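You operate a simulated robot arm through the tools that you are given. There is no shell and no other tool. Be economical: measure what you need, move in short steps, check, and stop when the job is done.

The job below is to be done with a simulated two-armed robot. You get a single attempt, and the scene is never put back.

Task
On the wall worktop surface, fold the hand towel in half.

It is judged by the outcome, as a careful person would: the job done as asked, and still so three seconds after it is handed in. It fails if anything else is knocked over, pushed out of place, dropped, spilled or broken. Flat cloth is picked up by pressing the open fingertips on it (5 to 10 N) and closing them slowly along it; thin cloth reads only 2 to 8 mm in the jaws.

Robot
Two 7-joint arms with two-finger parallel grippers on one trunk, on a base that drives. Base frame: it is fixed to the floor where the robot stands at the start and does not move with it; the origin is under the middle of the robot, x ahead of it, y to its left, z up. Readings come in m, degrees, newtons and seconds.
The left shoulder is at the start at [0.07, 0.188, 1.235], the right one opposite. Places, roughly: wall worktop surface [0.5, -0.3, 0.9]. Payload 3.91 kg a hand.
Tool frame (each hand has its own): the origin (TCP) lies between the finger pads and is the grasp point; the fingertips stand 0.03 m ahead of it; z points along the fingers, y is the line along which they close. The gripper opens to 0.11 m. The fingers are 0.02 m wide and 0.01 m thick; the gripper's body (0.048 by 0.112 m) begins 0.055 m behind the TCP.
Orientation is that of the tool frame in the base frame, as a unit quaternion [w, x, y, z]. With the fingers straight down and closing along the base's y, the tool's x points along the base's -x, its y along +y and its z along -z.

Tools
- The arms move only by the tool apply_moves. It takes "left_motion", "right_motion" or both (then of equal length, played together; a hand with none holds still); each is one flat list of numbers, 7 for each row, row after row: the shift along the base's x, y, z in cm, then the turn, a rotation vector about the base's x, y, z in rad, then the finger opening in cm, from 0 to 11. In form: [x, y, z, wx, wy, wz, grip, x, y, z, wx, wy, wz, grip, ...]. A call has 1 to 10 rows; each row shifts and turns the commanded pose from where the row before left it. Each row takes 0.2 s and may step no farther than 0.05 m and 8.6 degrees from the row before; otherwise, or with a gripper value out of range, the whole call is refused. Where a pose cannot be reached the arm comes as near as it can. A force on the tool above 40 N (or 10 N above the force at the start of the call, whichever is more), or a blocked arm, ends the call early, and 0.2 s more pass. Each finger travels about 0.072 m/s and halts on what it meets, pressing with about 38 N; the grip force reading is that of the motor and also rises with nothing between the fingers. The clock runs only during rows and for 0.2 s after the last one: add rows that do not move to give the fingers time. The reply holds the time, the measured pose of the TCP, the force on the tool along the base axes, the opening and the grip force, in the units named above and with some noise, with the torque about the TCP (base axes, N m) and any sound that the robot's microphone picked up.
- Cameras (640 x 400 px; columns grow to the right, rows downward): "scene" is now at [0.1256, 0.0232, 1.448]; the picture's right is [0.30, -0.95, 0.00], its down [-0.67, -0.21, -0.71] and it looks along [0.68, 0.21, -0.70] (base axes); focal length 280 px, centre (320, 200). "left" rides on the left gripper at [0.072, -0.017, -0.103] in its tool frame; the picture's right is [0.23, 0.97, 0.00], its down [-0.76, 0.18, -0.62] and it looks along [-0.61, 0.14, 0.78] (tool axes); focal length 222 px, centre (320, 200). "right" rides on the right gripper at [0.072, 0.017, -0.103] in its tool frame; the picture's right is [-0.23, 0.97, 0.00], its down [-0.76, -0.18, -0.62] and it looks along [-0.61, -0.14, 0.78] (tool axes); focal length 222 px, centre (320, 200). There is no depth. A picture from a camera that has moved, and an enlarged one, comes with that camera's place and axes in the base frame and with its lens.
- capture(camera): a new picture of that camera. The clock stands still meanwhile.
- slide_trunk(by): slides the trunk up (or, below 0, down) by that many m; the arms and the scene camera ride with it, the base frame stays. It gives what a move gives, with no picture.
- drive_base(legs): drives the robot by 1 to 6 legs, each [ahead, turn to the left] in m and degrees, along the robot's own axes; the way and the turn of a leg run together, so that a leg with both is an arc; at most 1.5 m and 180 degrees a leg. The arms and the cameras ride along, it lands a little off, and it stops where it bumps. It gives what a move gives.
- turn_head(pan, tilt): turns the head with the scene camera to pan (to the left, within 86 degrees either way) and tilt (down, from -29 to 69), counted from straight ahead of the robot. It gives what a move gives.
- zoom(camera, box): a new picture of the part [left, top, right, bottom] of that camera's present view, enlarged. The clock stands still meanwhile.
- finish_job(): hands the job in; it is judged then, once.

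Go step by step. Nothing tells you exact positions but the pictures and the camera data: compare them with the known pose of the tool, close in by small moves and look again before you grip or let go. The budget is 120 turns and 100 pictures, counting those below and the enlarged ones. Unless the task says otherwise, let go and move clear before handing in, and close with one line.

The tools are called after ">>>" as name(argument=value, ...) on one line, values as JSON. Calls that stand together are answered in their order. apply_moves: Moves the arms, as the interface text tells. Its arguments: {"type":"object","properties":{"left_motion":{"type":"array"},"right_motion":{"type":"array"}},"required":[]} The other tools are called the same way: slide_trunk (by) slides the trunk up or down; drive_base (legs) drives the base; turn_head (pan, tilt) turns the head that bears the scene camera; capture (camera) takes a picture; zoom (camera, box) takes an enlarged picture of a part of a camera's view; finish_job () hands the job in.

At the start:

```text
clock: 0.0
left_tcp_pos: [0.4578, 0.4466, 1.1585]
left_orientation: [0.0, 0.0, 1.0, 0.0]
left_contact_force: [-0.4, 0.2, -0.3]
left_ft_torque: [0.0, -0.01, 0.01]
left_grip_width: 0.1101
left_finger_force: 0.0
right_tcp_pos: [0.52, -0.0888, 1.2385]
right_orientation: [0.0, 0.001, 1.0, -0.001]
right_contact_force: [0.1, -0.1, -0.8]
right_ft_torque: [0.02, -0.01, -0.03]
right_grip_width: 0.1101
right_finger_force: 0.1
trunk travel left (down, up): [-0.745, 0.195]
robot x, y, heading: [-0.0, 0.0, -0.1]
head pan, tilt: [17.5, 44.7]
```

scene: 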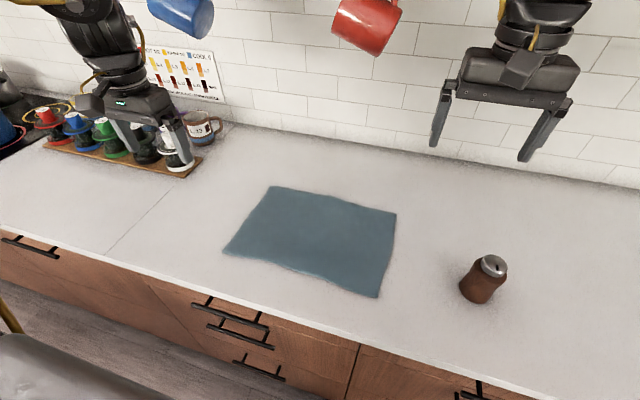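
right: 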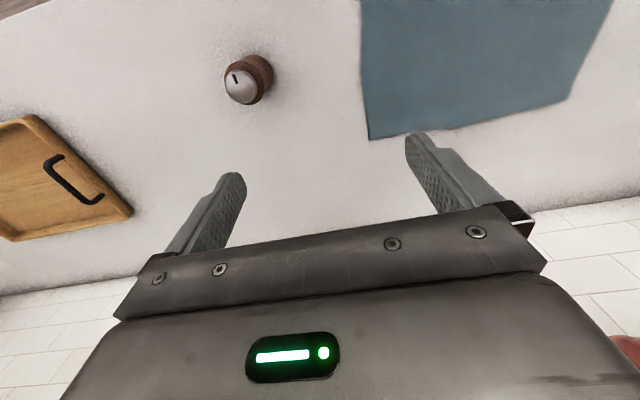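
left: 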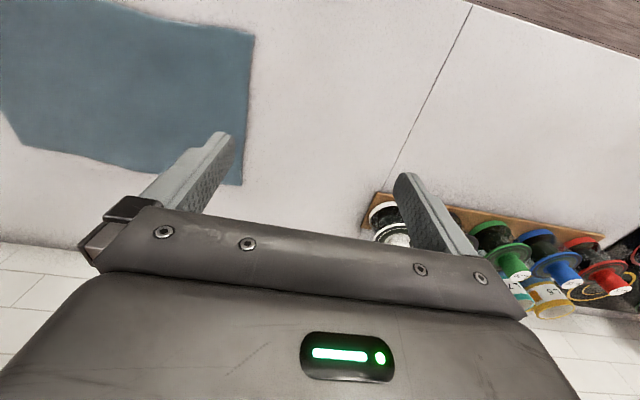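

The towel lies at about x 0.44–0.71, y −0.02–0.37, with the jar to its right at about (0.51, −0.21). I'll fold the near edge over the far edge using both hands. First I'll turn the grippers so they close along x, above the near corners.

>>> apply_moves(left_motion=[0, -1.17, -1, 0, 0, -0.143, 8, 0, -1.17, -1, 0, 0, -0.143, 8, 0, -1.17, -1, 0, 0, -0.143, 8, 0, -1.17, -1, 0, 0, -0.143, 8, 0, -1.17, -1, 0, 0, -0.143, 8, 0, -1.17, -1, 0, 0, -0.143, 8, 0, -1.17, -1, 0, 0, -0.143, 8, 0, -1.17, -1, 0, 0, -0.143, 8, 0, -1.17, -1, 0, 0, -0.143, 8, 0, -1.17, -1, 0, 0, -0.143, 8], right_motion=[-0.6, 1.2, -1.8, 0, 0, 0.143, 8, -0.6, 1.2, -1.8, 0, 0, 0.143, 8, -0.6, 1.2, -1.8, 0, 0, 0.143, 8, -0.6, 1.2, -1.8, 0, 0, 0.143, 8, -0.6, 1.2, -1.8, 0, 0, 0.143, 8, -0.6, 1.2, -1.8, 0, 0, 0.143, 8, -0.6, 1.2, -1.8, 0, 0, 0.143, 8, -0.6, 1.2, -1.8, 0, 0, 0.143, 8, -0.6, 1.2, -1.8, 0, 0, 0.143, 8, -0.6, 1.2, -1.8, 0, 0, 0.143, 8])

>>> capture(camera="scene")

```text
clock: 2.2
left_tcp_pos: [0.4567, 0.3308, 1.0587]
left_orientation: [0.0, 0.656, 0.755, -0.001]
left_contact_force: [0.0, 0.1, 0.0]
left_ft_torque: [0.01, -0.01, 0.04]
left_grip_width: 0.0799
left_finger_force: 0.0
right_tcp_pos: [0.2604, 0.1755, 1.3071]
right_orientation: [-0.03, -0.609, 0.791, 0.048]
right_contact_force: [-0.2, 0.3, 0.3]
right_ft_torque: [-0.01, 0.0, 0.0]
right_grip_width: 0.0801
right_finger_force: 0.0
right hand out of reach, approached as far as the arm can: row 1, 2, 3, 4, 5, 6, 7, 8, 9, 10
trunk travel left (down, up): [-0.745, 0.195]
robot x, y, heading: [0.0023, -0.0004, 0.1]
head pan, tilt: [17.5, 44.7]
```

```text
96 pictures are left
camera scene: at [0.1259, 0.0239, 1.4479], right [0.3, -0.95, 0.0], down [-0.67, -0.21, -0.71], along [0.68, 0.21, -0.7], focal length 280 px, centre (320, 200)
```

scene: 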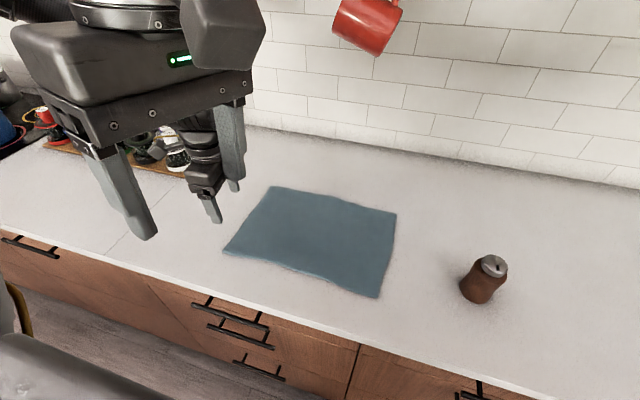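

The right hand couldn't reach that pose and drifted across to the left. I'll bring it back by undoing its turn.

>>> apply_moves(right_motion=[2, -2.5, -0.8, 0, 0, -0.13, 8, 2, -2.5, -0.8, 0, 0, -0.13, 8, 2, -2.5, -0.8, 0, 0, -0.13, 8, 2, -2.5, -0.8, 0, 0, -0.13, 8, 2, -2.5, -0.8, 0, 0, -0.13, 8, 2, -2.5, -0.8, 0, 0, -0.13, 8, 2, -2.5, -0.8, 0, 0, -0.13, 8, 2, -2.5, -0.8, 0, 0, -0.13, 8, 2, -2.5, -0.8, 0, 0, -0.13, 8, 2, -2.5, -0.8, 0, 0, -0.13, 8])

>>> capture(camera="scene")

```text
clock: 4.4
left_tcp_pos: [0.4571, 0.328, 1.0595]
left_orientation: [-0.001, 0.656, 0.755, 0.0]
left_contact_force: [0.3, 0.2, 0.1]
left_ft_torque: [-0.01, 0.04, 0.0]
left_grip_width: 0.08
left_finger_force: 0.1
right_tcp_pos: [0.4518, -0.0715, 1.2089]
right_orientation: [-0.013, -0.011, 0.999, 0.048]
right_contact_force: [-0.7, 0.5, 0.3]
right_ft_torque: [0.01, 0.02, -0.02]
right_grip_width: 0.08
right_finger_force: 0.1
trunk travel left (down, up): [-0.745, 0.195]
robot x, y, heading: [-0.0019, 0.0001, -0.1]
head pan, tilt: [17.5, 44.7]
```

```text
95 pictures are left
camera scene: at [0.127, 0.0214, 1.4479], right [0.3, -0.95, 0.0], down [-0.67, -0.21, -0.71], along [0.68, 0.21, -0.7], focal length 280 px, centre (320, 200)
```

scene: 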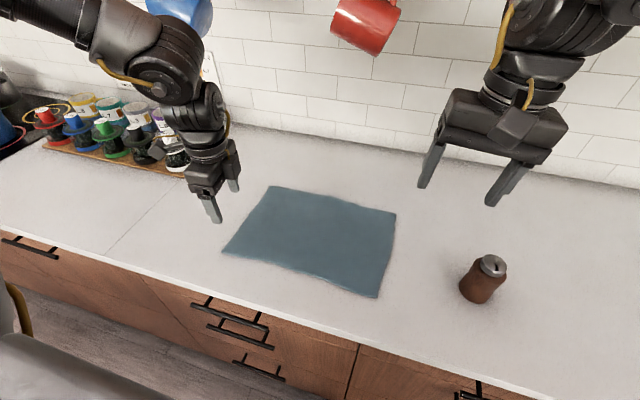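

The right hand is back in place. Turning the base left by 17° will put the towel centred in front of both arms, so I'll do that after levelling the right hand.

>>> apply_moves(right_motion=[0, 0, -2, -0.048, -0.013, -0.011, 8, 0, 0, -2, -0.048, -0.013, -0.011, 8, 0, 0, -2, 0, 0, 0, 8, 0, 0, -2, 0, 0, 0, 8, 0, 0, -2, 0, 0, 0, 8, 0, 0, -2, 0, 0, 0, 8])

>>> drive_base(legs=[[0, 17]])

>>> capture(camera="scene")

```text
clock: 5.8
left_tcp_pos: [0.4572, 0.3292, 1.058]
left_orientation: [0.0, 0.656, 0.755, 0.0]
left_contact_force: [-0.5, -1.3, -0.4]
left_ft_torque: [0.0, 0.02, -0.01]
left_grip_width: 0.0798
left_finger_force: 0.0
right_tcp_pos: [0.4531, -0.0713, 1.0903]
right_orientation: [-0.001, -0.002, 1.0, 0.001]
right_contact_force: [0.0, 0.1, 0.4]
right_ft_torque: [0.0, 0.01, 0.0]
right_grip_width: 0.0799
right_finger_force: 0.0
trunk travel left (down, up): [-0.745, 0.195]
robot x, y, heading: [-0.0021, -0.0021, -0.1]
head pan, tilt: [17.5, 44.7]
```

```text
clock: 7.2
left_tcp_pos: [0.3384, 0.4479, 1.0598]
left_orientation: [0.001, 0.536, 0.844, 0.0]
left_contact_force: [-0.2, 1.1, -0.1]
left_ft_torque: [0.02, -0.04, -0.01]
left_grip_width: 0.0799
left_finger_force: 0.1
right_tcp_pos: [0.4544, 0.0636, 1.0902]
right_orientation: [0.0, -0.149, 0.989, 0.0]
right_contact_force: [0.7, -0.5, -0.3]
right_ft_torque: [0.04, 0.05, -0.01]
right_grip_width: 0.0798
right_finger_force: 0.0
trunk travel left (down, up): [-0.745, 0.195]
robot x, y, heading: [-0.0012, -0.0017, 16.9]
head pan, tilt: [17.5, 44.7]
```

```text
94 pictures are left
camera scene: at [0.1132, 0.0585, 1.448], right [0.57, -0.82, 0.0], down [-0.58, -0.4, -0.71], along [0.59, 0.4, -0.7], focal length 280 px, centre (320, 200)
```

scene: 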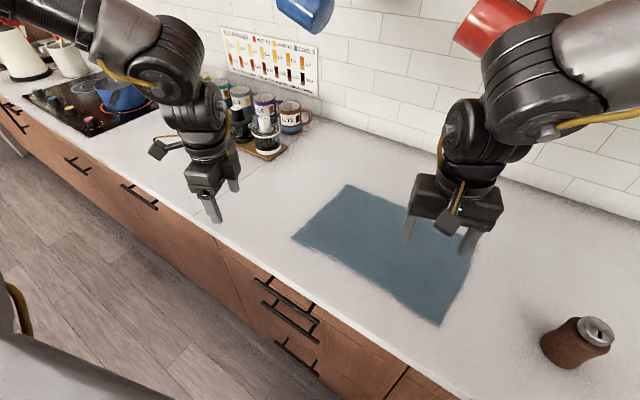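

I'll turn the hands again so they close along x, keeping the right hand over the towel's right near corner.

>>> apply_moves(left_motion=[1.36, -1.25, -0.4, 0, 0, -0.049, 8, 1.36, -1.25, -0.4, 0, 0, -0.049, 8, 1.36, -1.25, -0.4, 0, 0, -0.049, 8, 1.36, -1.25, -0.4, 0, 0, -0.049, 8, 1.36, -1.25, -0.4, 0, 0, -0.049, 8, 1.36, -1.25, -0.4, 0, 0, -0.049, 8, 1.36, -1.25, -0.4, 0, 0, -0.049, 8, 1.36, -1.25, -0.4, 0, 0, -0.049, 8, 1.36, -1.25, -0.4, 0, 0, -0.049, 8], right_motion=[0, -0.4, -0.5, 0, 0, 0.1415, 8, 0, -0.4, -0.5, 0, 0, 0.1415, 8, 0, -0.4, -0.5, 0, 0, 0.1415, 8, 0, -0.4, -0.5, 0, 0, 0.1415, 8, 0, -0.4, -0.5, 0, 0, 0.1415, 8, 0, -0.4, -0.5, 0, 0, 0.1415, 8, 0, -0.4, -0.5, 0, 0, 0.1415, 8, 0, -0.4, -0.5, 0, 0, 0.1415, 8, 0, -0.4, -0.5, 0, 0, 0.1415, 8])

>>> capture(camera="scene")

```text
clock: 9.2
left_tcp_pos: [0.4108, 0.3843, 1.0399]
left_orientation: [0.0, 0.709, 0.705, 0.0]
left_contact_force: [0.2, 0.6, 0.5]
left_ft_torque: [0.0, 0.03, 0.03]
left_grip_width: 0.0799
left_finger_force: 0.0
left hand out of reach, approached as far as the arm can: row 6, 7, 8, 9
right_tcp_pos: [0.3576, 0.1122, 1.095]
right_orientation: [0.004, -0.421, 0.906, 0.033]
right_contact_force: [-0.1, 0.1, 0.7]
right_ft_torque: [-0.02, 0.01, 0.03]
right_grip_width: 0.08
right_finger_force: 0.0
right hand out of reach, approached as far as the arm can: row 2, 3, 4, 5, 6, 7, 8, 9
trunk travel left (down, up): [-0.745, 0.195]
robot x, y, heading: [-0.0003, 0.0021, 17.2]
head pan, tilt: [17.5, 44.7]
```

```text
93 pictures are left
camera scene: at [0.1128, 0.0599, 1.448], right [0.57, -0.82, 0.0], down [-0.58, -0.4, -0.71], along [0.59, 0.4, -0.7], focal length 280 px, centre (320, 200)
```

scene: 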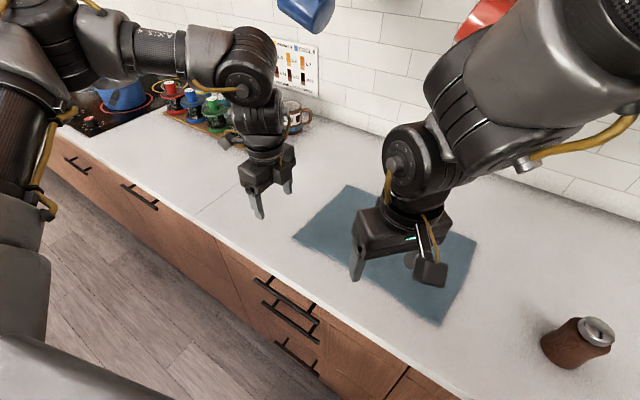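

The right wrist seems to be limited in that direction, so I'll turn it the other way.

>>> apply_moves(right_motion=[1, -0.7, 0, -0.004, 0, -0.14, 8, 1, -0.7, 0, -0.004, 0, -0.14, 8, 1, -0.7, 0, -0.004, 0, -0.14, 8, 1, -0.7, 0, -0.004, 0, -0.14, 8, 1, -0.7, 0, -0.004, 0, -0.14, 8, 1, -0.7, 0, -0.004, 0, -0.14, 8, 1, -0.7, 0, -0.004, 0, -0.14, 8, 1, -0.7, 0, -0.004, 0, -0.14, 8, 1, -0.7, 0, -0.004, 0, -0.14, 8, 1, -0.7, 0, -0.004, 0, -0.14, 8])

>>> apply_moves(right_motion=[0, 0, 0, 0, 0, -0.14, 8, 0, 0, 0, 0, 0, -0.14, 8, 0, 0, 0, 0, 0, -0.14, 8, 0, 0, 0, 0, 0, -0.14, 8, 0, 0, 0, 0, 0, -0.14, 8, 0, 0, 0, 0, 0, -0.14, 8, 0, 0, 0, 0, 0, -0.14, 8])

>>> capture(camera="scene")

```text
clock: 11.4
left_tcp_pos: [0.4111, 0.3834, 1.0402]
left_orientation: [0.0, 0.707, 0.707, 0.0]
left_contact_force: [0.0, -0.2, -0.6]
left_ft_torque: [-0.04, 0.05, 0.0]
left_grip_width: 0.0801
left_finger_force: 0.0
right_tcp_pos: [0.4532, 0.038, 1.0775]
right_orientation: [-0.008, 0.248, 0.968, -0.015]
right_contact_force: [0.4, -0.4, 0.2]
right_ft_torque: [-0.03, 0.02, -0.03]
right_grip_width: 0.0799
right_finger_force: 0.1
trunk travel left (down, up): [-0.745, 0.195]
robot x, y, heading: [-0.0, 0.0024, 17.1]
head pan, tilt: [17.5, 44.7]
```

```text
clock: 13.0
left_tcp_pos: [0.411, 0.383, 1.0409]
left_orientation: [0.001, 0.708, 0.706, 0.0]
left_contact_force: [-0.3, -0.8, 0.4]
left_ft_torque: [0.0, -0.05, 0.02]
left_grip_width: 0.0801
left_finger_force: 0.1
right_tcp_pos: [0.4501, 0.0394, 1.0784]
right_orientation: [-0.012, 0.676, 0.737, -0.008]
right_contact_force: [0.0, -0.9, 0.2]
right_ft_torque: [0.03, -0.01, 0.02]
right_grip_width: 0.08
right_finger_force: 0.1
trunk travel left (down, up): [-0.745, 0.195]
robot x, y, heading: [0.0013, 0.0016, 16.9]
head pan, tilt: [17.5, 44.7]
```

```text
92 pictures are left
camera scene: at [0.1132, 0.0593, 1.448], right [0.57, -0.82, 0.0], down [-0.58, -0.4, -0.71], along [0.58, 0.4, -0.7], focal length 280 px, centre (320, 200)
```

scene: 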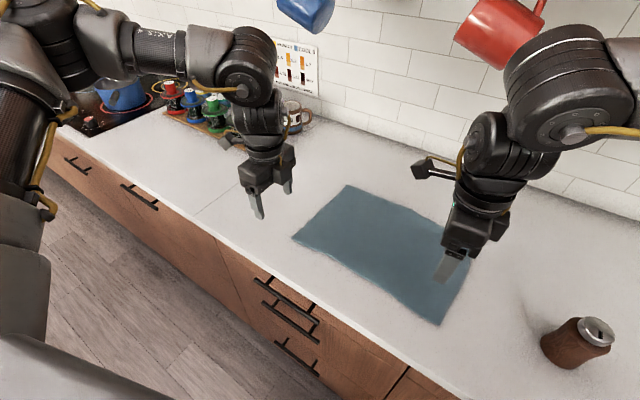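

The right hand now closes along x. Next I'll turn the left hand the other way as well, in three calls.

>>> apply_moves(left_motion=[0.3, -0.2, 0, 0, 0, 0.14, 8, 0.3, -0.2, 0, 0, 0, 0.14, 8, 0.3, -0.2, 0, 0, 0, 0.14, 8, 0.3, -0.2, 0, 0, 0, 0.14, 8, 0.3, -0.2, 0, 0, 0, 0.14, 8, 0.3, -0.2, 0, 0, 0, 0.14, 8, 0.3, -0.2, 0, 0, 0, 0.14, 8, 0.3, -0.2, 0, 0, 0, 0.14, 8, 0.3, -0.2, 0, 0, 0, 0.14, 8, 0.3, -0.2, 0, 0, 0, 0.14, 8], right_motion=[0, 0, 0, -0.006, -0.028, -0.086, 8, 0, 0, 0, 0, 0, 0, 8, 0, 0, 0, 0, 0, 0, 8, 0, 0, 0, 0, 0, 0, 8, 0, 0, 0, 0, 0, 0, 8, 0, 0, 0, 0, 0, 0, 8, 0, 0, 0, 0, 0, 0, 8, 0, 0, 0, 0, 0, 0, 8, 0, 0, 0, 0, 0, 0, 8, 0, 0, 0, 0, 0, 0, 8])

>>> apply_moves(left_motion=[0.1, -0.3, 0, 0, 0, 0.14, 8, 0.1, -0.3, 0, 0, 0, 0.14, 8, 0.1, -0.3, 0, 0, 0, 0.14, 8, 0.1, -0.3, 0, 0, 0, 0.14, 8, 0.1, -0.3, 0, 0, 0, 0.14, 8, 0.1, -0.3, 0, 0, 0, 0.14, 8, 0.1, -0.3, 0, 0, 0, 0.14, 8, 0.1, -0.3, 0, 0, 0, 0.14, 8, 0.1, -0.3, 0, 0, 0, 0.14, 8, 0.1, -0.3, 0, 0, 0, 0.14, 8])

>>> apply_moves(left_motion=[0, 0, 0, 0, 0, 0.14, 8, 0, 0, 0, 0, 0, 0.14, 8, 0, 0, 0, 0, 0, 0.06, 8])

>>> capture(camera="scene")

```text
clock: 15.2
left_tcp_pos: [0.4144, 0.3848, 1.0455]
left_orientation: [0.002, 0.085, 0.996, -0.001]
left_contact_force: [-0.3, -0.5, -0.4]
left_ft_torque: [0.0, 0.02, 0.0]
left_grip_width: 0.08
left_finger_force: 0.1
left hand out of reach, approached as far as the arm can: row 1, 2, 4, 5, 6, 7, 8, 9, 10
right_tcp_pos: [0.4511, 0.0397, 1.0792]
right_orientation: [-0.002, 0.705, 0.709, -0.001]
right_contact_force: [-0.2, 0.3, 0.0]
right_ft_torque: [0.02, -0.02, 0.01]
right_grip_width: 0.0802
right_finger_force: 0.0
trunk travel left (down, up): [-0.745, 0.195]
robot x, y, heading: [0.0017, 0.0003, 17.2]
head pan, tilt: [17.5, 44.7]
```

```text
clock: 17.4
left_tcp_pos: [0.4662, 0.5639, 1.078]
left_orientation: [0.0, -0.576, 0.817, -0.001]
left_contact_force: [0.2, 0.2, -0.4]
left_ft_torque: [0.0, -0.02, 0.04]
left_grip_width: 0.08
left_finger_force: 0.1
left hand out of reach, approached as far as the arm can: row 2, 4, 5, 6, 7, 8, 9, 10
right_tcp_pos: [0.4512, 0.0392, 1.0784]
right_orientation: [-0.001, 0.706, 0.708, -0.001]
right_contact_force: [0.2, -0.1, 0.3]
right_ft_torque: [-0.01, -0.02, -0.02]
right_grip_width: 0.0801
right_finger_force: 0.0
trunk travel left (down, up): [-0.745, 0.195]
robot x, y, heading: [-0.0028, -0.0008, 16.9]
head pan, tilt: [17.5, 44.7]
```

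```text
clock: 18.2
left_tcp_pos: [0.4506, 0.6487, 1.0885]
left_orientation: [0.001, -0.705, 0.709, -0.002]
left_contact_force: [-1.1, 0.8, -0.2]
left_ft_torque: [0.02, 0.0, 0.0]
left_grip_width: 0.0802
left_finger_force: 0.1
left hand out of reach, approached as far as the arm can: row 1, 2, 3
right_tcp_pos: [0.4494, 0.0384, 1.0793]
right_orientation: [-0.001, 0.705, 0.709, -0.001]
right_contact_force: [0.2, -0.2, 0.6]
right_ft_torque: [0.0, 0.0, 0.03]
right_grip_width: 0.08
right_finger_force: 0.1
trunk travel left (down, up): [-0.745, 0.195]
robot x, y, heading: [0.0005, -0.0013, 17.1]
head pan, tilt: [17.5, 44.7]
```

```text
91 pictures are left
camera scene: at [0.1124, 0.0588, 1.4481], right [0.57, -0.82, 0.0], down [-0.58, -0.4, -0.71], along [0.59, 0.4, -0.7], focal length 280 px, centre (320, 200)
```

scene: 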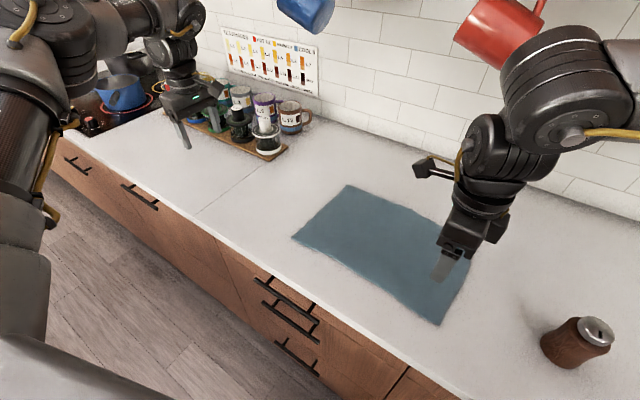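

The left hand did better with the original direction at a smaller base heading. I'll turn it back, then set the base heading to about 4°.

>>> apply_moves(left_motion=[-0.5, -2.4, 0, 0, 0, -0.14, 8, -0.5, -2.4, 0, 0, 0, -0.14, 8, -0.5, -2.4, 0, 0, 0, -0.14, 8, -0.5, -2.4, 0, 0, 0, -0.14, 8, -0.5, -2.4, 0, 0, 0, -0.14, 8, -0.5, -2.4, 0, 0, 0, -0.14, 8, -0.5, -2.4, 0, 0, 0, -0.14, 8, -0.5, -2.4, 0, 0, 0, -0.14, 8, -0.5, -2.4, 0, 0, 0, -0.14, 8, -0.5, -2.4, 0, 0, 0, -0.14, 8])

>>> drive_base(legs=[[0, -13]])

>>> apply_moves(left_motion=[0, 0, 0, 0, 0, -0.14, 8, 0, 0, 0, 0, 0, -0.14, 8, 0, 0, 0, 0, 0, -0.14, 8, 0, 0, 0, 0, 0, -0.14, 8, 0, 0, 0, 0, 0, -0.14, 8, 0, 0, 0, 0, 0, -0.14, 8, 0, 0, 0, 0, 0, -0.14, 8], right_motion=[0, 1.4, 0, 0, 0, 0.032, 8, 0, 1.4, 0, 0, 0, 0.032, 8, 0, 1.4, 0, 0, 0, 0.032, 8, 0, 1.4, 0, 0, 0, 0.032, 8, 0, 1.4, 0, 0, 0, 0.032, 8, 0, 1.4, 0, 0, 0, 0.032, 8, 0, 0.3, 0, 0, 0, 0.032, 8])

>>> capture(camera="scene")

```text
clock: 20.4
left_tcp_pos: [0.4008, 0.408, 1.0885]
left_orientation: [0.0, -0.083, 0.997, 0.0]
left_contact_force: [0.0, 0.9, -0.3]
left_ft_torque: [0.03, -0.03, -0.01]
left_grip_width: 0.0801
left_finger_force: 0.1
right_tcp_pos: [0.4501, 0.0383, 1.0794]
right_orientation: [-0.002, 0.705, 0.709, -0.001]
right_contact_force: [-0.7, -0.1, -0.4]
right_ft_torque: [0.02, 0.02, 0.01]
right_grip_width: 0.08
right_finger_force: 0.0
trunk travel left (down, up): [-0.745, 0.195]
robot x, y, heading: [-0.0014, 0.0016, 17.0]
head pan, tilt: [17.5, 44.7]
```

```text
clock: 21.6
left_tcp_pos: [0.4828, 0.3083, 1.088]
left_orientation: [0.0, 0.03, 1.0, 0.0]
left_contact_force: [0.2, -0.7, 0.2]
left_ft_torque: [0.01, -0.02, 0.01]
left_grip_width: 0.0803
left_finger_force: 0.1
right_tcp_pos: [0.4479, -0.0639, 1.0783]
right_orientation: [-0.002, 0.781, 0.624, -0.001]
right_contact_force: [0.9, 0.8, -0.7]
right_ft_torque: [0.01, -0.02, 0.01]
right_grip_width: 0.0801
right_finger_force: 0.0
trunk travel left (down, up): [-0.745, 0.195]
robot x, y, heading: [0.0019, 0.0008, 4.2]
head pan, tilt: [17.5, 44.7]
```

```text
clock: 23.2
left_tcp_pos: [0.4838, 0.3084, 1.0883]
left_orientation: [0.0, 0.498, 0.867, 0.0]
left_contact_force: [-0.3, 0.0, 0.3]
left_ft_torque: [-0.01, -0.03, 0.0]
left_grip_width: 0.0798
left_finger_force: 0.1
right_tcp_pos: [0.4483, 0.0246, 1.0793]
right_orientation: [-0.001, 0.707, 0.708, -0.001]
right_contact_force: [0.6, 1.1, -0.1]
right_ft_torque: [0.03, -0.01, -0.04]
right_grip_width: 0.0801
right_finger_force: 0.0
trunk travel left (down, up): [-0.745, 0.195]
robot x, y, heading: [-0.0004, -0.0006, 3.8]
head pan, tilt: [17.5, 44.7]
```

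```text
90 pictures are left
camera scene: at [0.1236, 0.0322, 1.448], right [0.37, -0.93, 0.0], down [-0.65, -0.26, -0.71], along [0.66, 0.26, -0.7], focal length 280 px, centre (320, 200)
```

scene: 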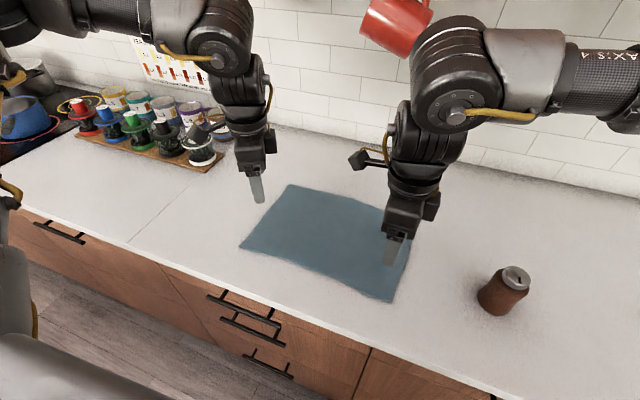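

Both hands reach well now. I'll square up the left hand and bring both down to just above the near edge.

>>> apply_moves(left_motion=[-0.15, 0.45, -2.2, 0, 0, -0.0873, 4.5, -0.15, 0.45, -2.2, 0, 0, -0.0873, 4.5, -0.15, 0.45, -2.2, 0, 0, -0.0873, 4.5, -0.15, 0.45, -2.2, 0, 0, -0.0873, 4.5, -0.15, 0.45, -2.2, 0, 0, -0.0873, 4.5, -0.15, 0.45, -2.2, 0, 0, -0.0873, 4.5], right_motion=[0.45, -0.08, -2.1, 0, 0, 0, 4.5, 0.45, -0.08, -2.1, 0, 0, 0, 4.5, 0.45, -0.08, -2.1, 0, 0, 0, 4.5, 0.45, -0.08, -2.1, 0, 0, 0, 4.5, 0.45, -0.08, -2.1, 0, 0, 0, 4.5, 0.45, -0.08, -2.1, 0, 0, 0, 4.5])

>>> zoom(camera="scene", box=[200, 140, 440, 320])

>>> capture(camera="right")

>>> capture(camera="left")

```text
clock: 24.6
left_tcp_pos: [0.4747, 0.336, 0.9548]
left_orientation: [-0.001, 0.704, 0.71, -0.001]
left_contact_force: [-0.2, -0.3, 0.3]
left_ft_torque: [-0.02, -0.02, -0.02]
left_grip_width: 0.0452
left_finger_force: 0.0
right_tcp_pos: [0.4761, 0.0176, 0.9523]
right_orientation: [-0.002, 0.707, 0.707, -0.001]
right_contact_force: [-0.7, -0.4, -0.8]
right_ft_torque: [-0.01, 0.02, 0.01]
right_grip_width: 0.0449
right_finger_force: 0.1
trunk travel left (down, up): [-0.745, 0.195]
robot x, y, heading: [0.0014, 0.001, 3.9]
head pan, tilt: [17.5, 44.7]
```

```text
2.22 times, centred on (320, 230) of scene
camera zoom: at [0.1247, 0.0325, 1.448], right [0.37, -0.93, 0.0], down [-0.66, -0.26, -0.71], along [0.66, 0.26, -0.7], focal length 622 px, centre (320, 133)
```

zoom: 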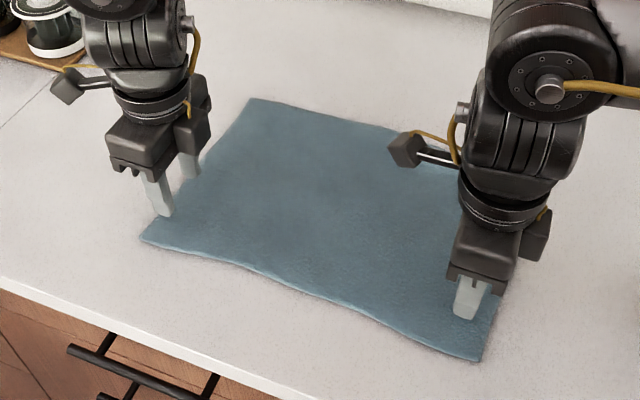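

```text
88 pictures are left
camera right: at [0.4934, 0.0906, 1.0548], right [0.97, -0.23, 0.0], down [-0.17, -0.76, 0.62], along [-0.14, -0.61, -0.78], focal length 222 px, centre (320, 200)
```

right: 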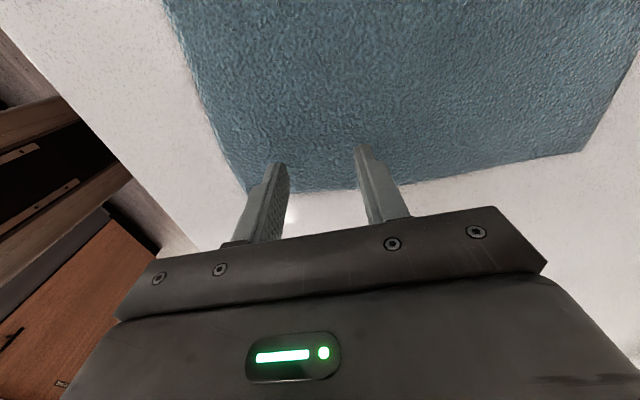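

```text
87 pictures are left
camera left: at [0.4571, 0.409, 1.0574], right [0.97, 0.23, 0.0], down [0.18, -0.76, 0.62], along [0.14, -0.61, -0.78], focal length 222 px, centre (320, 200)
```

left: 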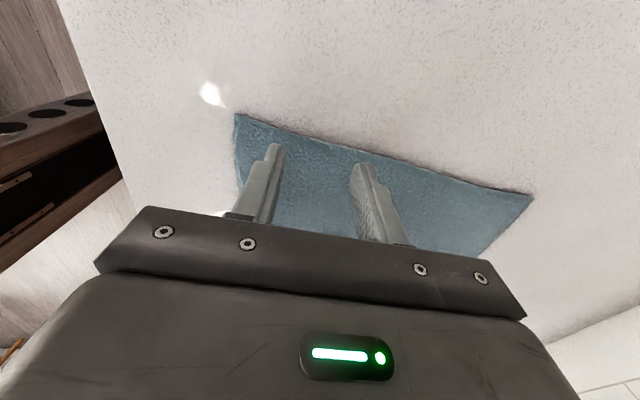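

Comparing the scene and hand cameras puts the worktop at z≈0.90. That places the towel at x 0.413–0.670 and y −0.01–0.35. I'll shift over the near edge and lower gently.

>>> apply_moves(left_motion=[-1.35, -0.3, 0, 0, 0, 0, 4.5, -1.35, -0.3, 0, 0, 0, 0, 4.5, 0, 0, -0.8, 0, 0, 0, 4.5, 0, 0, -0.5, 0, 0, 0, 4.5], right_motion=[-1.4, 0, 0, 0, 0, 0, 4.5, -1.4, 0, 0, 0, 0, 0, 4.5, 0, 0, -0.7, 0, 0, 0, 4.5, 0, 0, -0.4, 0, 0, 0, 4.5])

>>> capture(camera="right")

>>> capture(camera="left")

```text
clock: 25.6
left_tcp_pos: [0.4449, 0.3299, 0.9446]
left_orientation: [0.0, 0.704, 0.71, 0.0]
left_contact_force: [0.8, -0.9, 1.9]
left_ft_torque: [0.03, -0.03, 0.03]
left_grip_width: 0.0449
left_finger_force: 0.0
right_tcp_pos: [0.4449, 0.0189, 0.9435]
right_orientation: [-0.001, 0.707, 0.707, 0.0]
right_contact_force: [2.6, 0.4, 9.9]
right_ft_torque: [-0.05, -0.16, -0.01]
right_grip_width: 0.0455
right_finger_force: 0.3
trunk travel left (down, up): [-0.745, 0.195]
robot x, y, heading: [-0.0017, 0.002, 4.2]
head pan, tilt: [17.5, 44.7]
```

```text
86 pictures are left
camera right: at [0.4627, 0.0914, 1.0461], right [0.97, -0.23, 0.0], down [-0.18, -0.76, 0.62], along [-0.14, -0.6, -0.78], focal length 222 px, centre (320, 200)
```

right: 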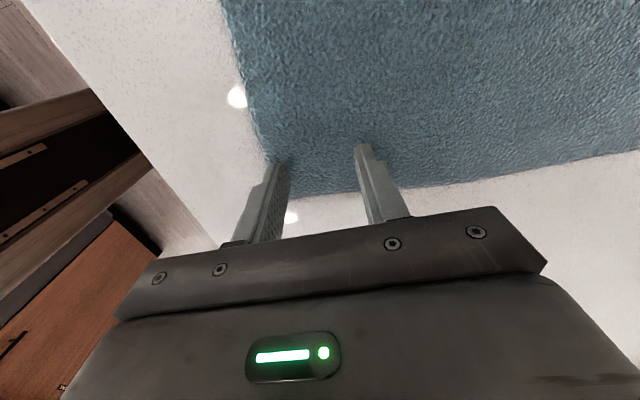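

```text
85 pictures are left
camera left: at [0.4278, 0.4029, 1.047], right [0.97, 0.23, 0.0], down [0.18, -0.76, 0.62], along [0.15, -0.61, -0.78], focal length 222 px, centre (320, 200)
```

left: 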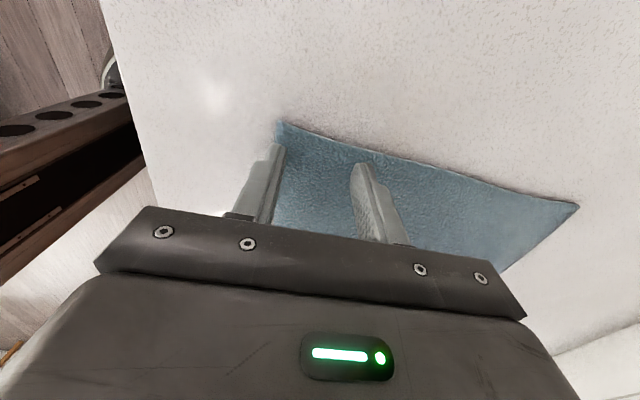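

The right hand touched down at TCP z≈0.9435, so the surface is near 0.913. The outer fingers sit right on the edge, so I'll lift slightly, shift 1 cm inward and press again.

>>> apply_moves(left_motion=[0, 0, 0.5, 0, 0, 0, 4.5, 1, 0, 0, 0, 0, 0, 4.5, 0, 0, -0.4, 0, 0, 0, 4.5, 0, 0, -0.2, 0, 0, 0, 4.5], right_motion=[0, 0, 0.7, 0, 0, 0, 4.5, 1, 0, 0, 0, 0, 0, 4.5, 0, 0, -0.4, 0, 0, 0, 4.5, 0, 0, -0.2, 0, 0, 0, 4.5])

```text
clock: 26.6
left_tcp_pos: [0.4569, 0.33, 0.942]
left_orientation: [0.0, 0.704, 0.71, 0.0]
left_contact_force: [0.3, 1.8, 10.5]
left_ft_torque: [0.03, 0.02, -0.01]
left_grip_width: 0.0447
left_finger_force: 0.0
right_tcp_pos: [0.4546, 0.0189, 0.9433]
right_orientation: [-0.001, 0.707, 0.708, 0.0]
right_contact_force: [0.0, 0.5, 5.7]
right_ft_torque: [-0.02, -0.02, -0.01]
right_grip_width: 0.0451
right_finger_force: 0.0
trunk travel left (down, up): [-0.745, 0.195]
robot x, y, heading: [0.0023, -0.0023, 4.1]
head pan, tilt: [17.5, 44.7]
```

Both hands are pressing at about 6–10 N, so I'll close them slowly.

>>> apply_moves(left_motion=[0, 0, 0, 0, 0, 0, 4.0, 0, 0, 0, 0, 0, 0, 3.5, 0, 0, 0, 0, 0, 0, 3.0, 0, 0, 0, 0, 0, 0, 2.5, 0, 0, 0, 0, 0, 0, 2.0, 0, 0, 0, 0, 0, 0, 1.5, 0, 0, 0, 0, 0, 0, 1.0, 0, 0, 0, 0, 0, 0, 0.5, 0, 0, 0, 0, 0, 0, 0, 0, 0, 0, 0, 0, 0, 0], right_motion=[0, 0, -0.05, 0, 0, 0, 4.0, 0, 0, 0, 0, 0, 0, 3.5, 0, 0, 0, 0, 0, 0, 3.0, 0, 0, 0, 0, 0, 0, 2.5, 0, 0, 0, 0, 0, 0, 2.0, 0, 0, 0, 0, 0, 0, 1.5, 0, 0, 0, 0, 0, 0, 1.0, 0, 0, 0, 0, 0, 0, 0.5, 0, 0, 0, 0, 0, 0, 0, 0, 0, 0, 0, 0, 0, 0])

>>> capture(camera="right")

>>> capture(camera="left")

```text
clock: 28.8
left_tcp_pos: [0.4556, 0.3283, 0.9434]
left_orientation: [0.001, 0.704, 0.71, 0.001]
left_contact_force: [0.0, -1.0, 13.8]
left_ft_torque: [-0.06, -0.02, -0.04]
left_grip_width: 0.0047
left_finger_force: 38.5
right_tcp_pos: [0.454, 0.0185, 0.9429]
right_orientation: [-0.001, 0.706, 0.708, 0.0]
right_contact_force: [-0.2, 1.4, 8.6]
right_ft_torque: [0.06, 0.0, 0.07]
right_grip_width: 0.0044
right_finger_force: 37.8
trunk travel left (down, up): [-0.745, 0.195]
robot x, y, heading: [0.0012, -0.0029, 4.1]
head pan, tilt: [17.5, 44.7]
```

```text
84 pictures are left
camera right: at [0.4718, 0.0906, 1.0461], right [0.97, -0.23, 0.0], down [-0.18, -0.76, 0.62], along [-0.14, -0.61, -0.78], focal length 222 px, centre (320, 200)
```

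right: 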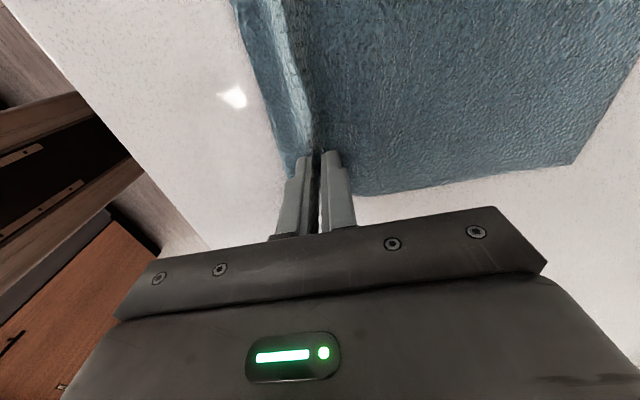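

```text
83 pictures are left
camera left: at [0.4375, 0.4017, 1.0459], right [0.97, 0.23, 0.0], down [0.18, -0.76, 0.62], along [0.15, -0.61, -0.78], focal length 222 px, centre (320, 200)
```

left: 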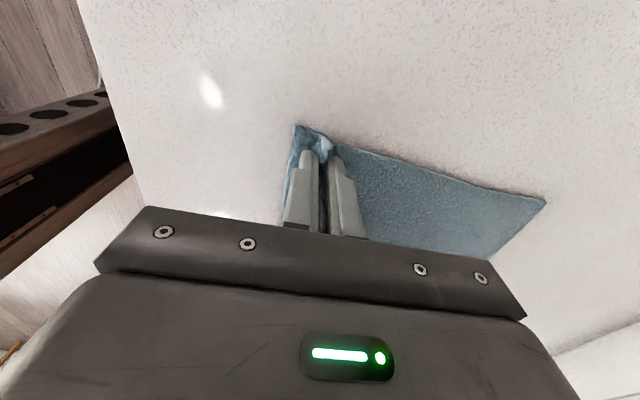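

Both grips hold, but a tail of about 4 cm would end up folded under after the fold. I'll reopen while still pressing to flatten it, then regrip right at the edge with a much smaller pinch.

>>> apply_moves(left_motion=[0, 0, 0, 0, 0, 0, 0.8, 0, 0, 0, 0, 0, 0, 1.6, 0, 0, 0, 0, 0, 0, 2.4, 0, 0, 0, 0, 0, 0, 3.2, 0, 0, 0, 0, 0, 0, 4.0, 0, 0, 0, 0, 0, 0, 4.5, 0, 0, 2, 0, 0, 0, 4.5, 0, 0, 1, 0, 0, 0, 4.5], right_motion=[0, 0, 0, 0, 0, 0, 0.8, 0, 0, 0, 0, 0, 0, 1.6, 0, 0, 0, 0, 0, 0, 2.4, 0, 0, 0, 0, 0, 0, 3.2, 0, 0, 0, 0, 0, 0, 4.0, 0, 0, 0, 0, 0, 0, 4.5, 0, 0, 2, 0, 0, 0, 4.5, 0, 0, 1, 0, 0, 0, 4.5])

>>> zoom(camera="scene", box=[200, 140, 440, 320])

>>> capture(camera="right")

>>> capture(camera="left")

```text
clock: 30.6
left_tcp_pos: [0.4571, 0.3289, 0.9719]
left_orientation: [0.0, 0.704, 0.71, 0.0]
left_contact_force: [0.4, 0.3, 0.3]
left_ft_torque: [-0.03, -0.02, 0.03]
left_grip_width: 0.045
left_finger_force: 0.2
right_tcp_pos: [0.4557, 0.0175, 0.9721]
right_orientation: [-0.002, 0.707, 0.708, 0.0]
right_contact_force: [0.2, -0.5, -0.7]
right_ft_torque: [0.0, -0.01, -0.02]
right_grip_width: 0.0451
right_finger_force: 0.1
trunk travel left (down, up): [-0.745, 0.195]
robot x, y, heading: [0.0021, -0.0015, 4.2]
head pan, tilt: [17.5, 44.7]
```

```text
2.22 times, centred on (320, 230) of scene
camera zoom: at [0.1223, 0.0316, 1.448], right [0.37, -0.93, 0.0], down [-0.65, -0.26, -0.71], along [0.66, 0.26, -0.7], focal length 622 px, centre (320, 133)
```

zoom: 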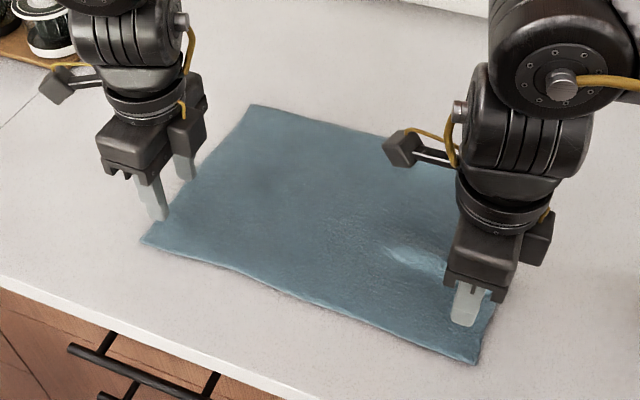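

```text
81 pictures are left
camera right: at [0.4729, 0.0906, 1.0747], right [0.97, -0.23, 0.0], down [-0.18, -0.76, 0.62], along [-0.14, -0.61, -0.78], focal length 222 px, centre (320, 200)
```

right: 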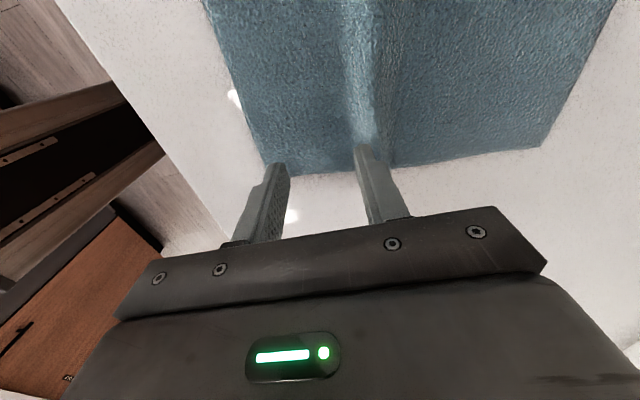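

```text
80 pictures are left
camera left: at [0.4385, 0.4012, 1.075], right [0.97, 0.23, 0.0], down [0.18, -0.76, 0.62], along [0.15, -0.61, -0.78], focal length 222 px, centre (320, 200)
```

left: 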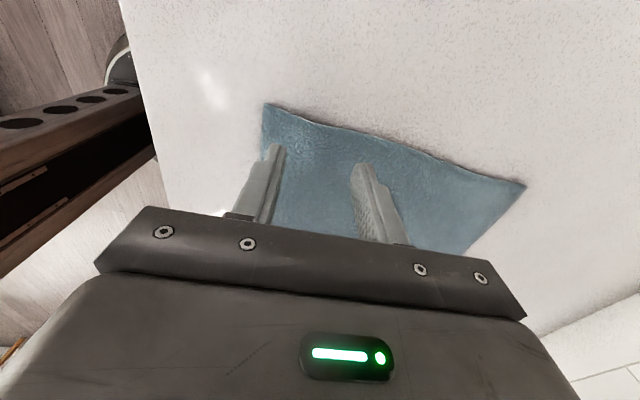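

The towel flattened again, with its near edge at x≈0.41. I'll put the outer fingers just off the edge and the inner ones about 1.4 cm inside it. Then I'll close while keeping the inner finger still.

>>> apply_moves(left_motion=[-2.45, 0, 0, 0, 0, 0, 3.2, -2.45, 0, 0, 0, 0, 0, 3.2, 0, 0, -1.6, 0, 0, 0, 3.2, 0, 0, -1.0, 0, 0, 0, 3.2, 0, 0, -0.4, 0, 0, 0, 3.2], right_motion=[-2.4, 0.6, 0, 0, 0, 0, 3.2, -2.4, 0.6, 0, 0, 0, 0, 3.2, 0, 0, -1.6, 0, 0, 0, 3.2, 0, 0, -1.0, 0, 0, 0, 3.2, 0, 0, -0.4, 0, 0, 0, 3.2])

>>> capture(camera="right")

>>> capture(camera="left")

```text
clock: 31.8
left_tcp_pos: [0.4074, 0.3283, 0.9429]
left_orientation: [0.001, 0.705, 0.709, 0.001]
left_contact_force: [0.7, 0.8, 6.1]
left_ft_torque: [0.07, -0.18, 0.04]
left_grip_width: 0.0324
left_finger_force: 0.4
right_tcp_pos: [0.4075, 0.0297, 0.9435]
right_orientation: [-0.001, 0.707, 0.708, 0.001]
right_contact_force: [1.0, 0.4, 9.1]
right_ft_torque: [0.08, -0.21, 0.05]
right_grip_width: 0.0324
right_finger_force: 0.8
trunk travel left (down, up): [-0.745, 0.195]
robot x, y, heading: [-0.0003, 0.0001, 4.2]
head pan, tilt: [17.5, 44.7]
```

```text
79 pictures are left
camera right: at [0.425, 0.1026, 1.0458], right [0.97, -0.23, 0.0], down [-0.18, -0.76, 0.62], along [-0.14, -0.6, -0.78], focal length 222 px, centre (320, 200)
```

right: 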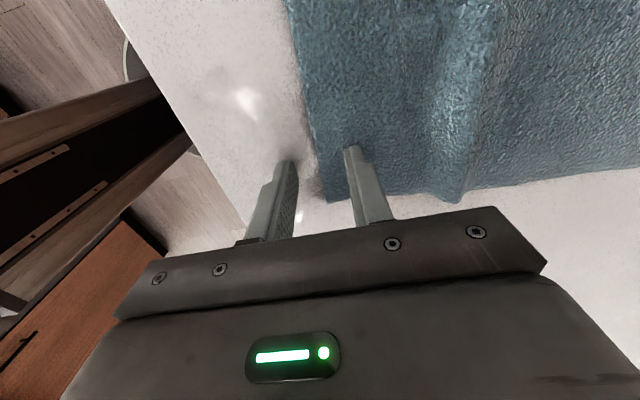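

```text
78 pictures are left
camera left: at [0.3896, 0.4014, 1.0459], right [0.97, 0.23, 0.0], down [0.18, -0.76, 0.62], along [0.15, -0.61, -0.78], focal length 222 px, centre (320, 200)
```

left: 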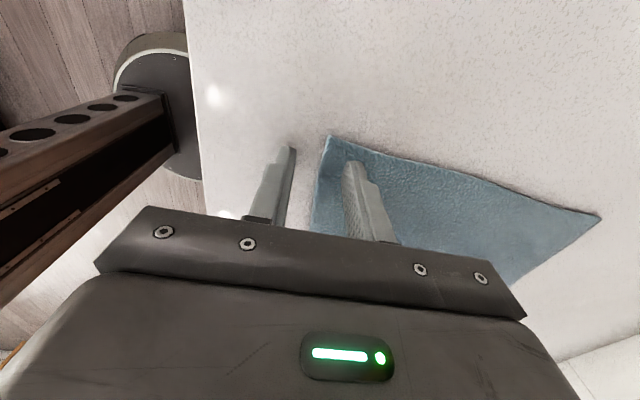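

The edge now lies between the fingers on both hands, so I'll close slowly while following the inner finger.

>>> apply_moves(left_motion=[0.2, 0, 0, 0, 0, 0, 2.8, 0.2, 0, 0, 0, 0, 0, 2.4, 0.2, 0, 0, 0, 0, 0, 2.0, 0.2, 0, 0, 0, 0, 0, 1.6, 0.2, 0, 0, 0, 0, 0, 1.2, 0.2, 0, 0, 0, 0, 0, 0.8, 0.2, 0, 0, 0, 0, 0, 0.4, 0.1, 0, 0, 0, 0, 0, 0, 0, 0, 0, 0, 0, 0, 0], right_motion=[0.2, 0, 0, 0, 0, 0, 2.8, 0.2, 0, 0, 0, 0, 0, 2.4, 0.2, 0, 0, 0, 0, 0, 2.0, 0.2, 0, 0, 0, 0, 0, 1.6, 0.2, 0, 0, 0, 0, 0, 1.2, 0.2, 0, 0, 0, 0, 0, 0.8, 0.2, 0, 0, 0, 0, 0, 0.4, 0.1, 0, 0, 0, 0, 0, 0, 0, 0, 0, 0, 0, 0, 0])

>>> capture(camera="right")

>>> capture(camera="left")

```text
clock: 33.8
left_tcp_pos: [0.4216, 0.3285, 0.9418]
left_orientation: [0.001, 0.705, 0.709, 0.001]
left_contact_force: [-1.9, 1.0, 16.2]
left_ft_torque: [0.02, 0.0, -0.01]
left_grip_width: 0.0002
left_finger_force: 37.9
right_tcp_pos: [0.4213, 0.0298, 0.9443]
right_orientation: [-0.001, 0.706, 0.708, 0.0]
right_contact_force: [-2.9, 0.0, 12.0]
right_ft_torque: [0.05, 0.06, 0.01]
right_grip_width: 0.0001
right_finger_force: 37.8
trunk travel left (down, up): [-0.745, 0.195]
robot x, y, heading: [0.0036, -0.0009, 4.2]
head pan, tilt: [17.5, 44.7]
```

```text
77 pictures are left
camera right: at [0.4388, 0.1024, 1.0458], right [0.97, -0.23, 0.0], down [-0.18, -0.76, 0.62], along [-0.14, -0.61, -0.78], focal length 222 px, centre (320, 200)
```

right: 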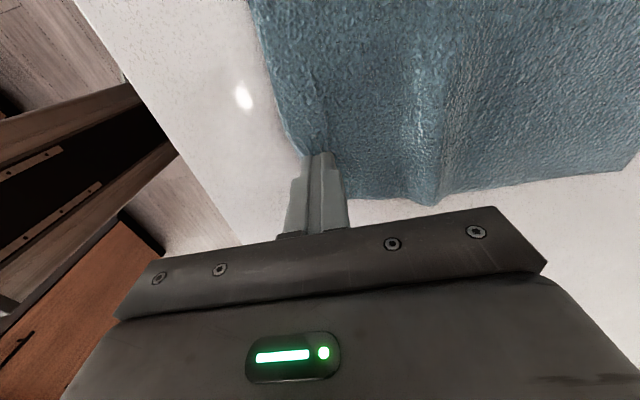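

```text
76 pictures are left
camera left: at [0.4025, 0.4014, 1.0455], right [0.97, 0.23, 0.0], down [0.18, -0.76, 0.62], along [0.15, -0.6, -0.78], focal length 222 px, centre (320, 200)
```

left: 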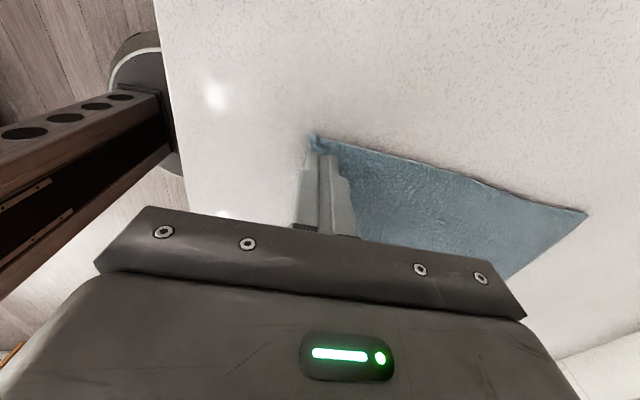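

The edge slipped under the outer finger and the jaws read empty. I'll lift and retry with both fingertips on the cloth but a narrow opening, so the tail stays small.

>>> apply_moves(left_motion=[0, 0, 1, 0, 0, 0, 0, 0, 0, 1.5, 0, 0, 0, 0, 1.2, 0, 0, 0, 0, 0, 2.6, 0, 0, 0, 0, 0, 0, 2.6], right_motion=[0, 0, 1, 0, 0, 0, 0, 0, 0, 1.5, 0, 0, 0, 0, 1.2, 0, 0, 0, 0, 0, 2.6, 0, 0, 0, 0, 0, 0, 2.6])

>>> capture(camera="right")

>>> capture(camera="left")

```text
clock: 34.8
left_tcp_pos: [0.4339, 0.3292, 0.9673]
left_orientation: [-0.001, 0.704, 0.71, 0.001]
left_contact_force: [0.2, -0.5, 1.0]
left_ft_torque: [0.02, 0.01, -0.03]
left_grip_width: 0.0259
left_finger_force: 0.1
right_tcp_pos: [0.4361, 0.0314, 0.9688]
right_orientation: [-0.001, 0.706, 0.708, -0.001]
right_contact_force: [-0.3, 0.2, 0.7]
right_ft_torque: [-0.01, -0.02, 0.03]
right_grip_width: 0.0262
right_finger_force: 0.2
trunk travel left (down, up): [-0.745, 0.195]
robot x, y, heading: [-0.0017, -0.0027, 4.0]
head pan, tilt: [17.5, 44.7]
```

```text
75 pictures are left
camera right: at [0.4532, 0.1034, 1.0707], right [0.97, -0.23, 0.0], down [-0.17, -0.76, 0.62], along [-0.14, -0.61, -0.78], focal length 222 px, centre (320, 200)
```

right: 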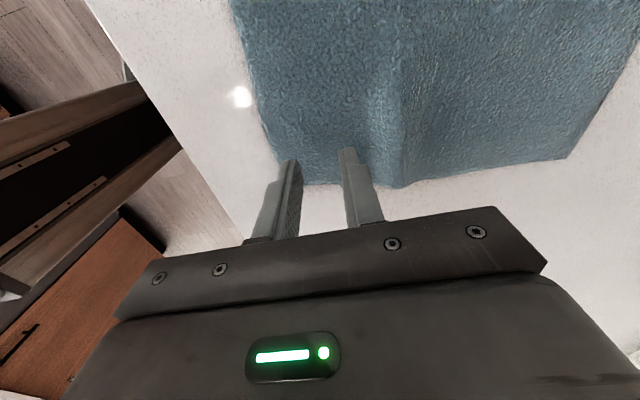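

```text
74 pictures are left
camera left: at [0.4164, 0.4021, 1.0694], right [0.97, 0.23, 0.0], down [0.18, -0.76, 0.62], along [0.15, -0.61, -0.78], focal length 222 px, centre (320, 200)
```

left: 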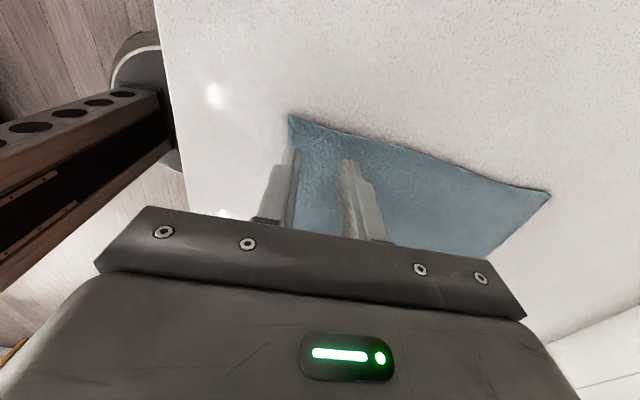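

The near edge is at x≈0.409 on the left and 0.40 on the right. I'll set the outer fingertips on the last centimetre of cloth and close from 2.6 cm.

>>> apply_moves(left_motion=[-0.3, 0, 0, 0, 0, 0, 2.6, 0, 0, -1.5, 0, 0, 0, 2.6, 0, 0, -0.8, 0, 0, 0, 2.6, 0, 0, -0.2, 0, 0, 0, 2.6], right_motion=[-1.2, 0, 0, 0, 0, 0, 2.6, 0, 0, -1.5, 0, 0, 0, 2.6, 0, 0, -0.8, 0, 0, 0, 2.6, 0, 0, -0.3, 0, 0, 0, 2.6])

>>> apply_moves(left_motion=[0, 0, 0, 0, 0, 0, 2.2, 0, 0, 0, 0, 0, 0, 1.8, 0, 0, 0, 0, 0, 0, 1.4, 0, 0, 0, 0, 0, 0, 1.0, 0, 0, 0, 0, 0, 0, 0.6, 0, 0, 0, 0, 0, 0, 0.2, 0, 0, 0, 0, 0, 0, 0, 0, 0, 0, 0, 0, 0, 0], right_motion=[0, 0, 0, 0, 0, 0, 2.2, 0, 0, 0, 0, 0, 0, 1.8, 0, 0, 0, 0, 0, 0, 1.4, 0, 0, 0, 0, 0, 0, 1.0, 0, 0, 0, 0, 0, 0, 0.6, 0, 0, 0, 0, 0, 0, 0.2, 0, 0, 0, 0, 0, 0, 0, 0, 0, 0, 0, 0, 0, 0])

>>> capture(camera="right")

>>> capture(camera="left")

```text
clock: 35.8
left_tcp_pos: [0.432, 0.3296, 0.9437]
left_orientation: [0.001, 0.704, 0.71, 0.0]
left_contact_force: [-0.1, -0.4, 5.9]
left_ft_torque: [0.02, -0.03, -0.02]
left_grip_width: 0.0261
left_finger_force: 0.1
right_tcp_pos: [0.4224, 0.0303, 0.9426]
right_orientation: [-0.001, 0.707, 0.707, 0.001]
right_contact_force: [1.9, -1.0, 21.4]
right_ft_torque: [-0.04, -0.1, -0.01]
right_grip_width: 0.0261
right_finger_force: 0.1
trunk travel left (down, up): [-0.745, 0.195]
robot x, y, heading: [0.0002, 0.0014, 4.3]
head pan, tilt: [17.5, 44.7]
```

```text
clock: 37.6
left_tcp_pos: [0.4297, 0.329, 0.9434]
left_orientation: [0.001, 0.704, 0.71, 0.001]
left_contact_force: [-0.8, -0.8, 5.3]
left_ft_torque: [0.02, 0.04, -0.02]
left_grip_width: 0.0
left_finger_force: 37.5
right_tcp_pos: [0.4217, 0.0304, 0.9437]
right_orientation: [0.0, 0.707, 0.707, 0.001]
right_contact_force: [5.4, 0.4, 37.6]
right_ft_torque: [-0.01, -0.21, 0.0]
right_grip_width: 0.0
right_finger_force: 38.0
trunk travel left (down, up): [-0.745, 0.195]
robot x, y, heading: [0.0031, -0.0002, 4.1]
head pan, tilt: [17.5, 44.7]
```

```text
73 pictures are left
camera right: at [0.4386, 0.1025, 1.0453], right [0.97, -0.23, 0.0], down [-0.18, -0.76, 0.62], along [-0.14, -0.61, -0.78], focal length 222 px, centre (320, 200)
```

right: 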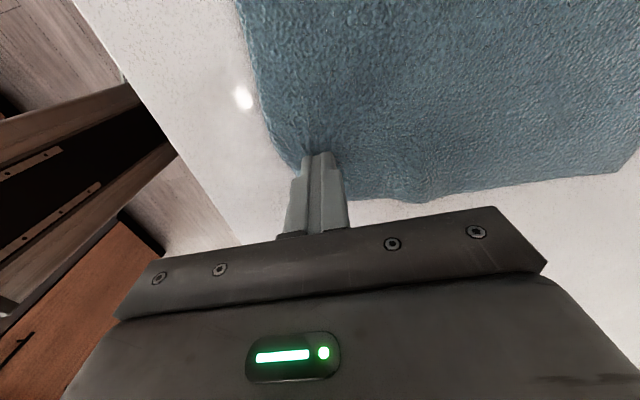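

```text
72 pictures are left
camera left: at [0.4114, 0.4021, 1.0464], right [0.97, 0.23, 0.0], down [0.18, -0.76, 0.62], along [0.15, -0.61, -0.78], focal length 222 px, centre (320, 200)
```

left: 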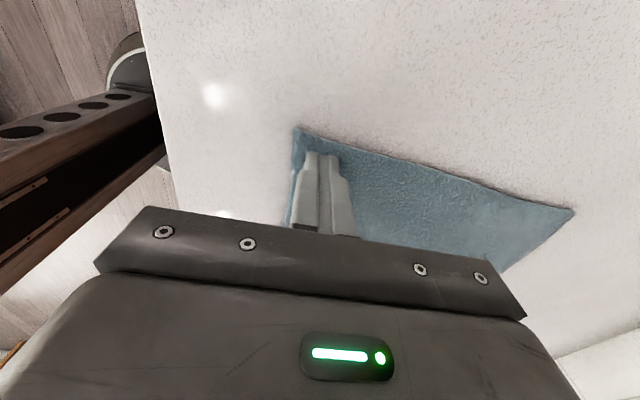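

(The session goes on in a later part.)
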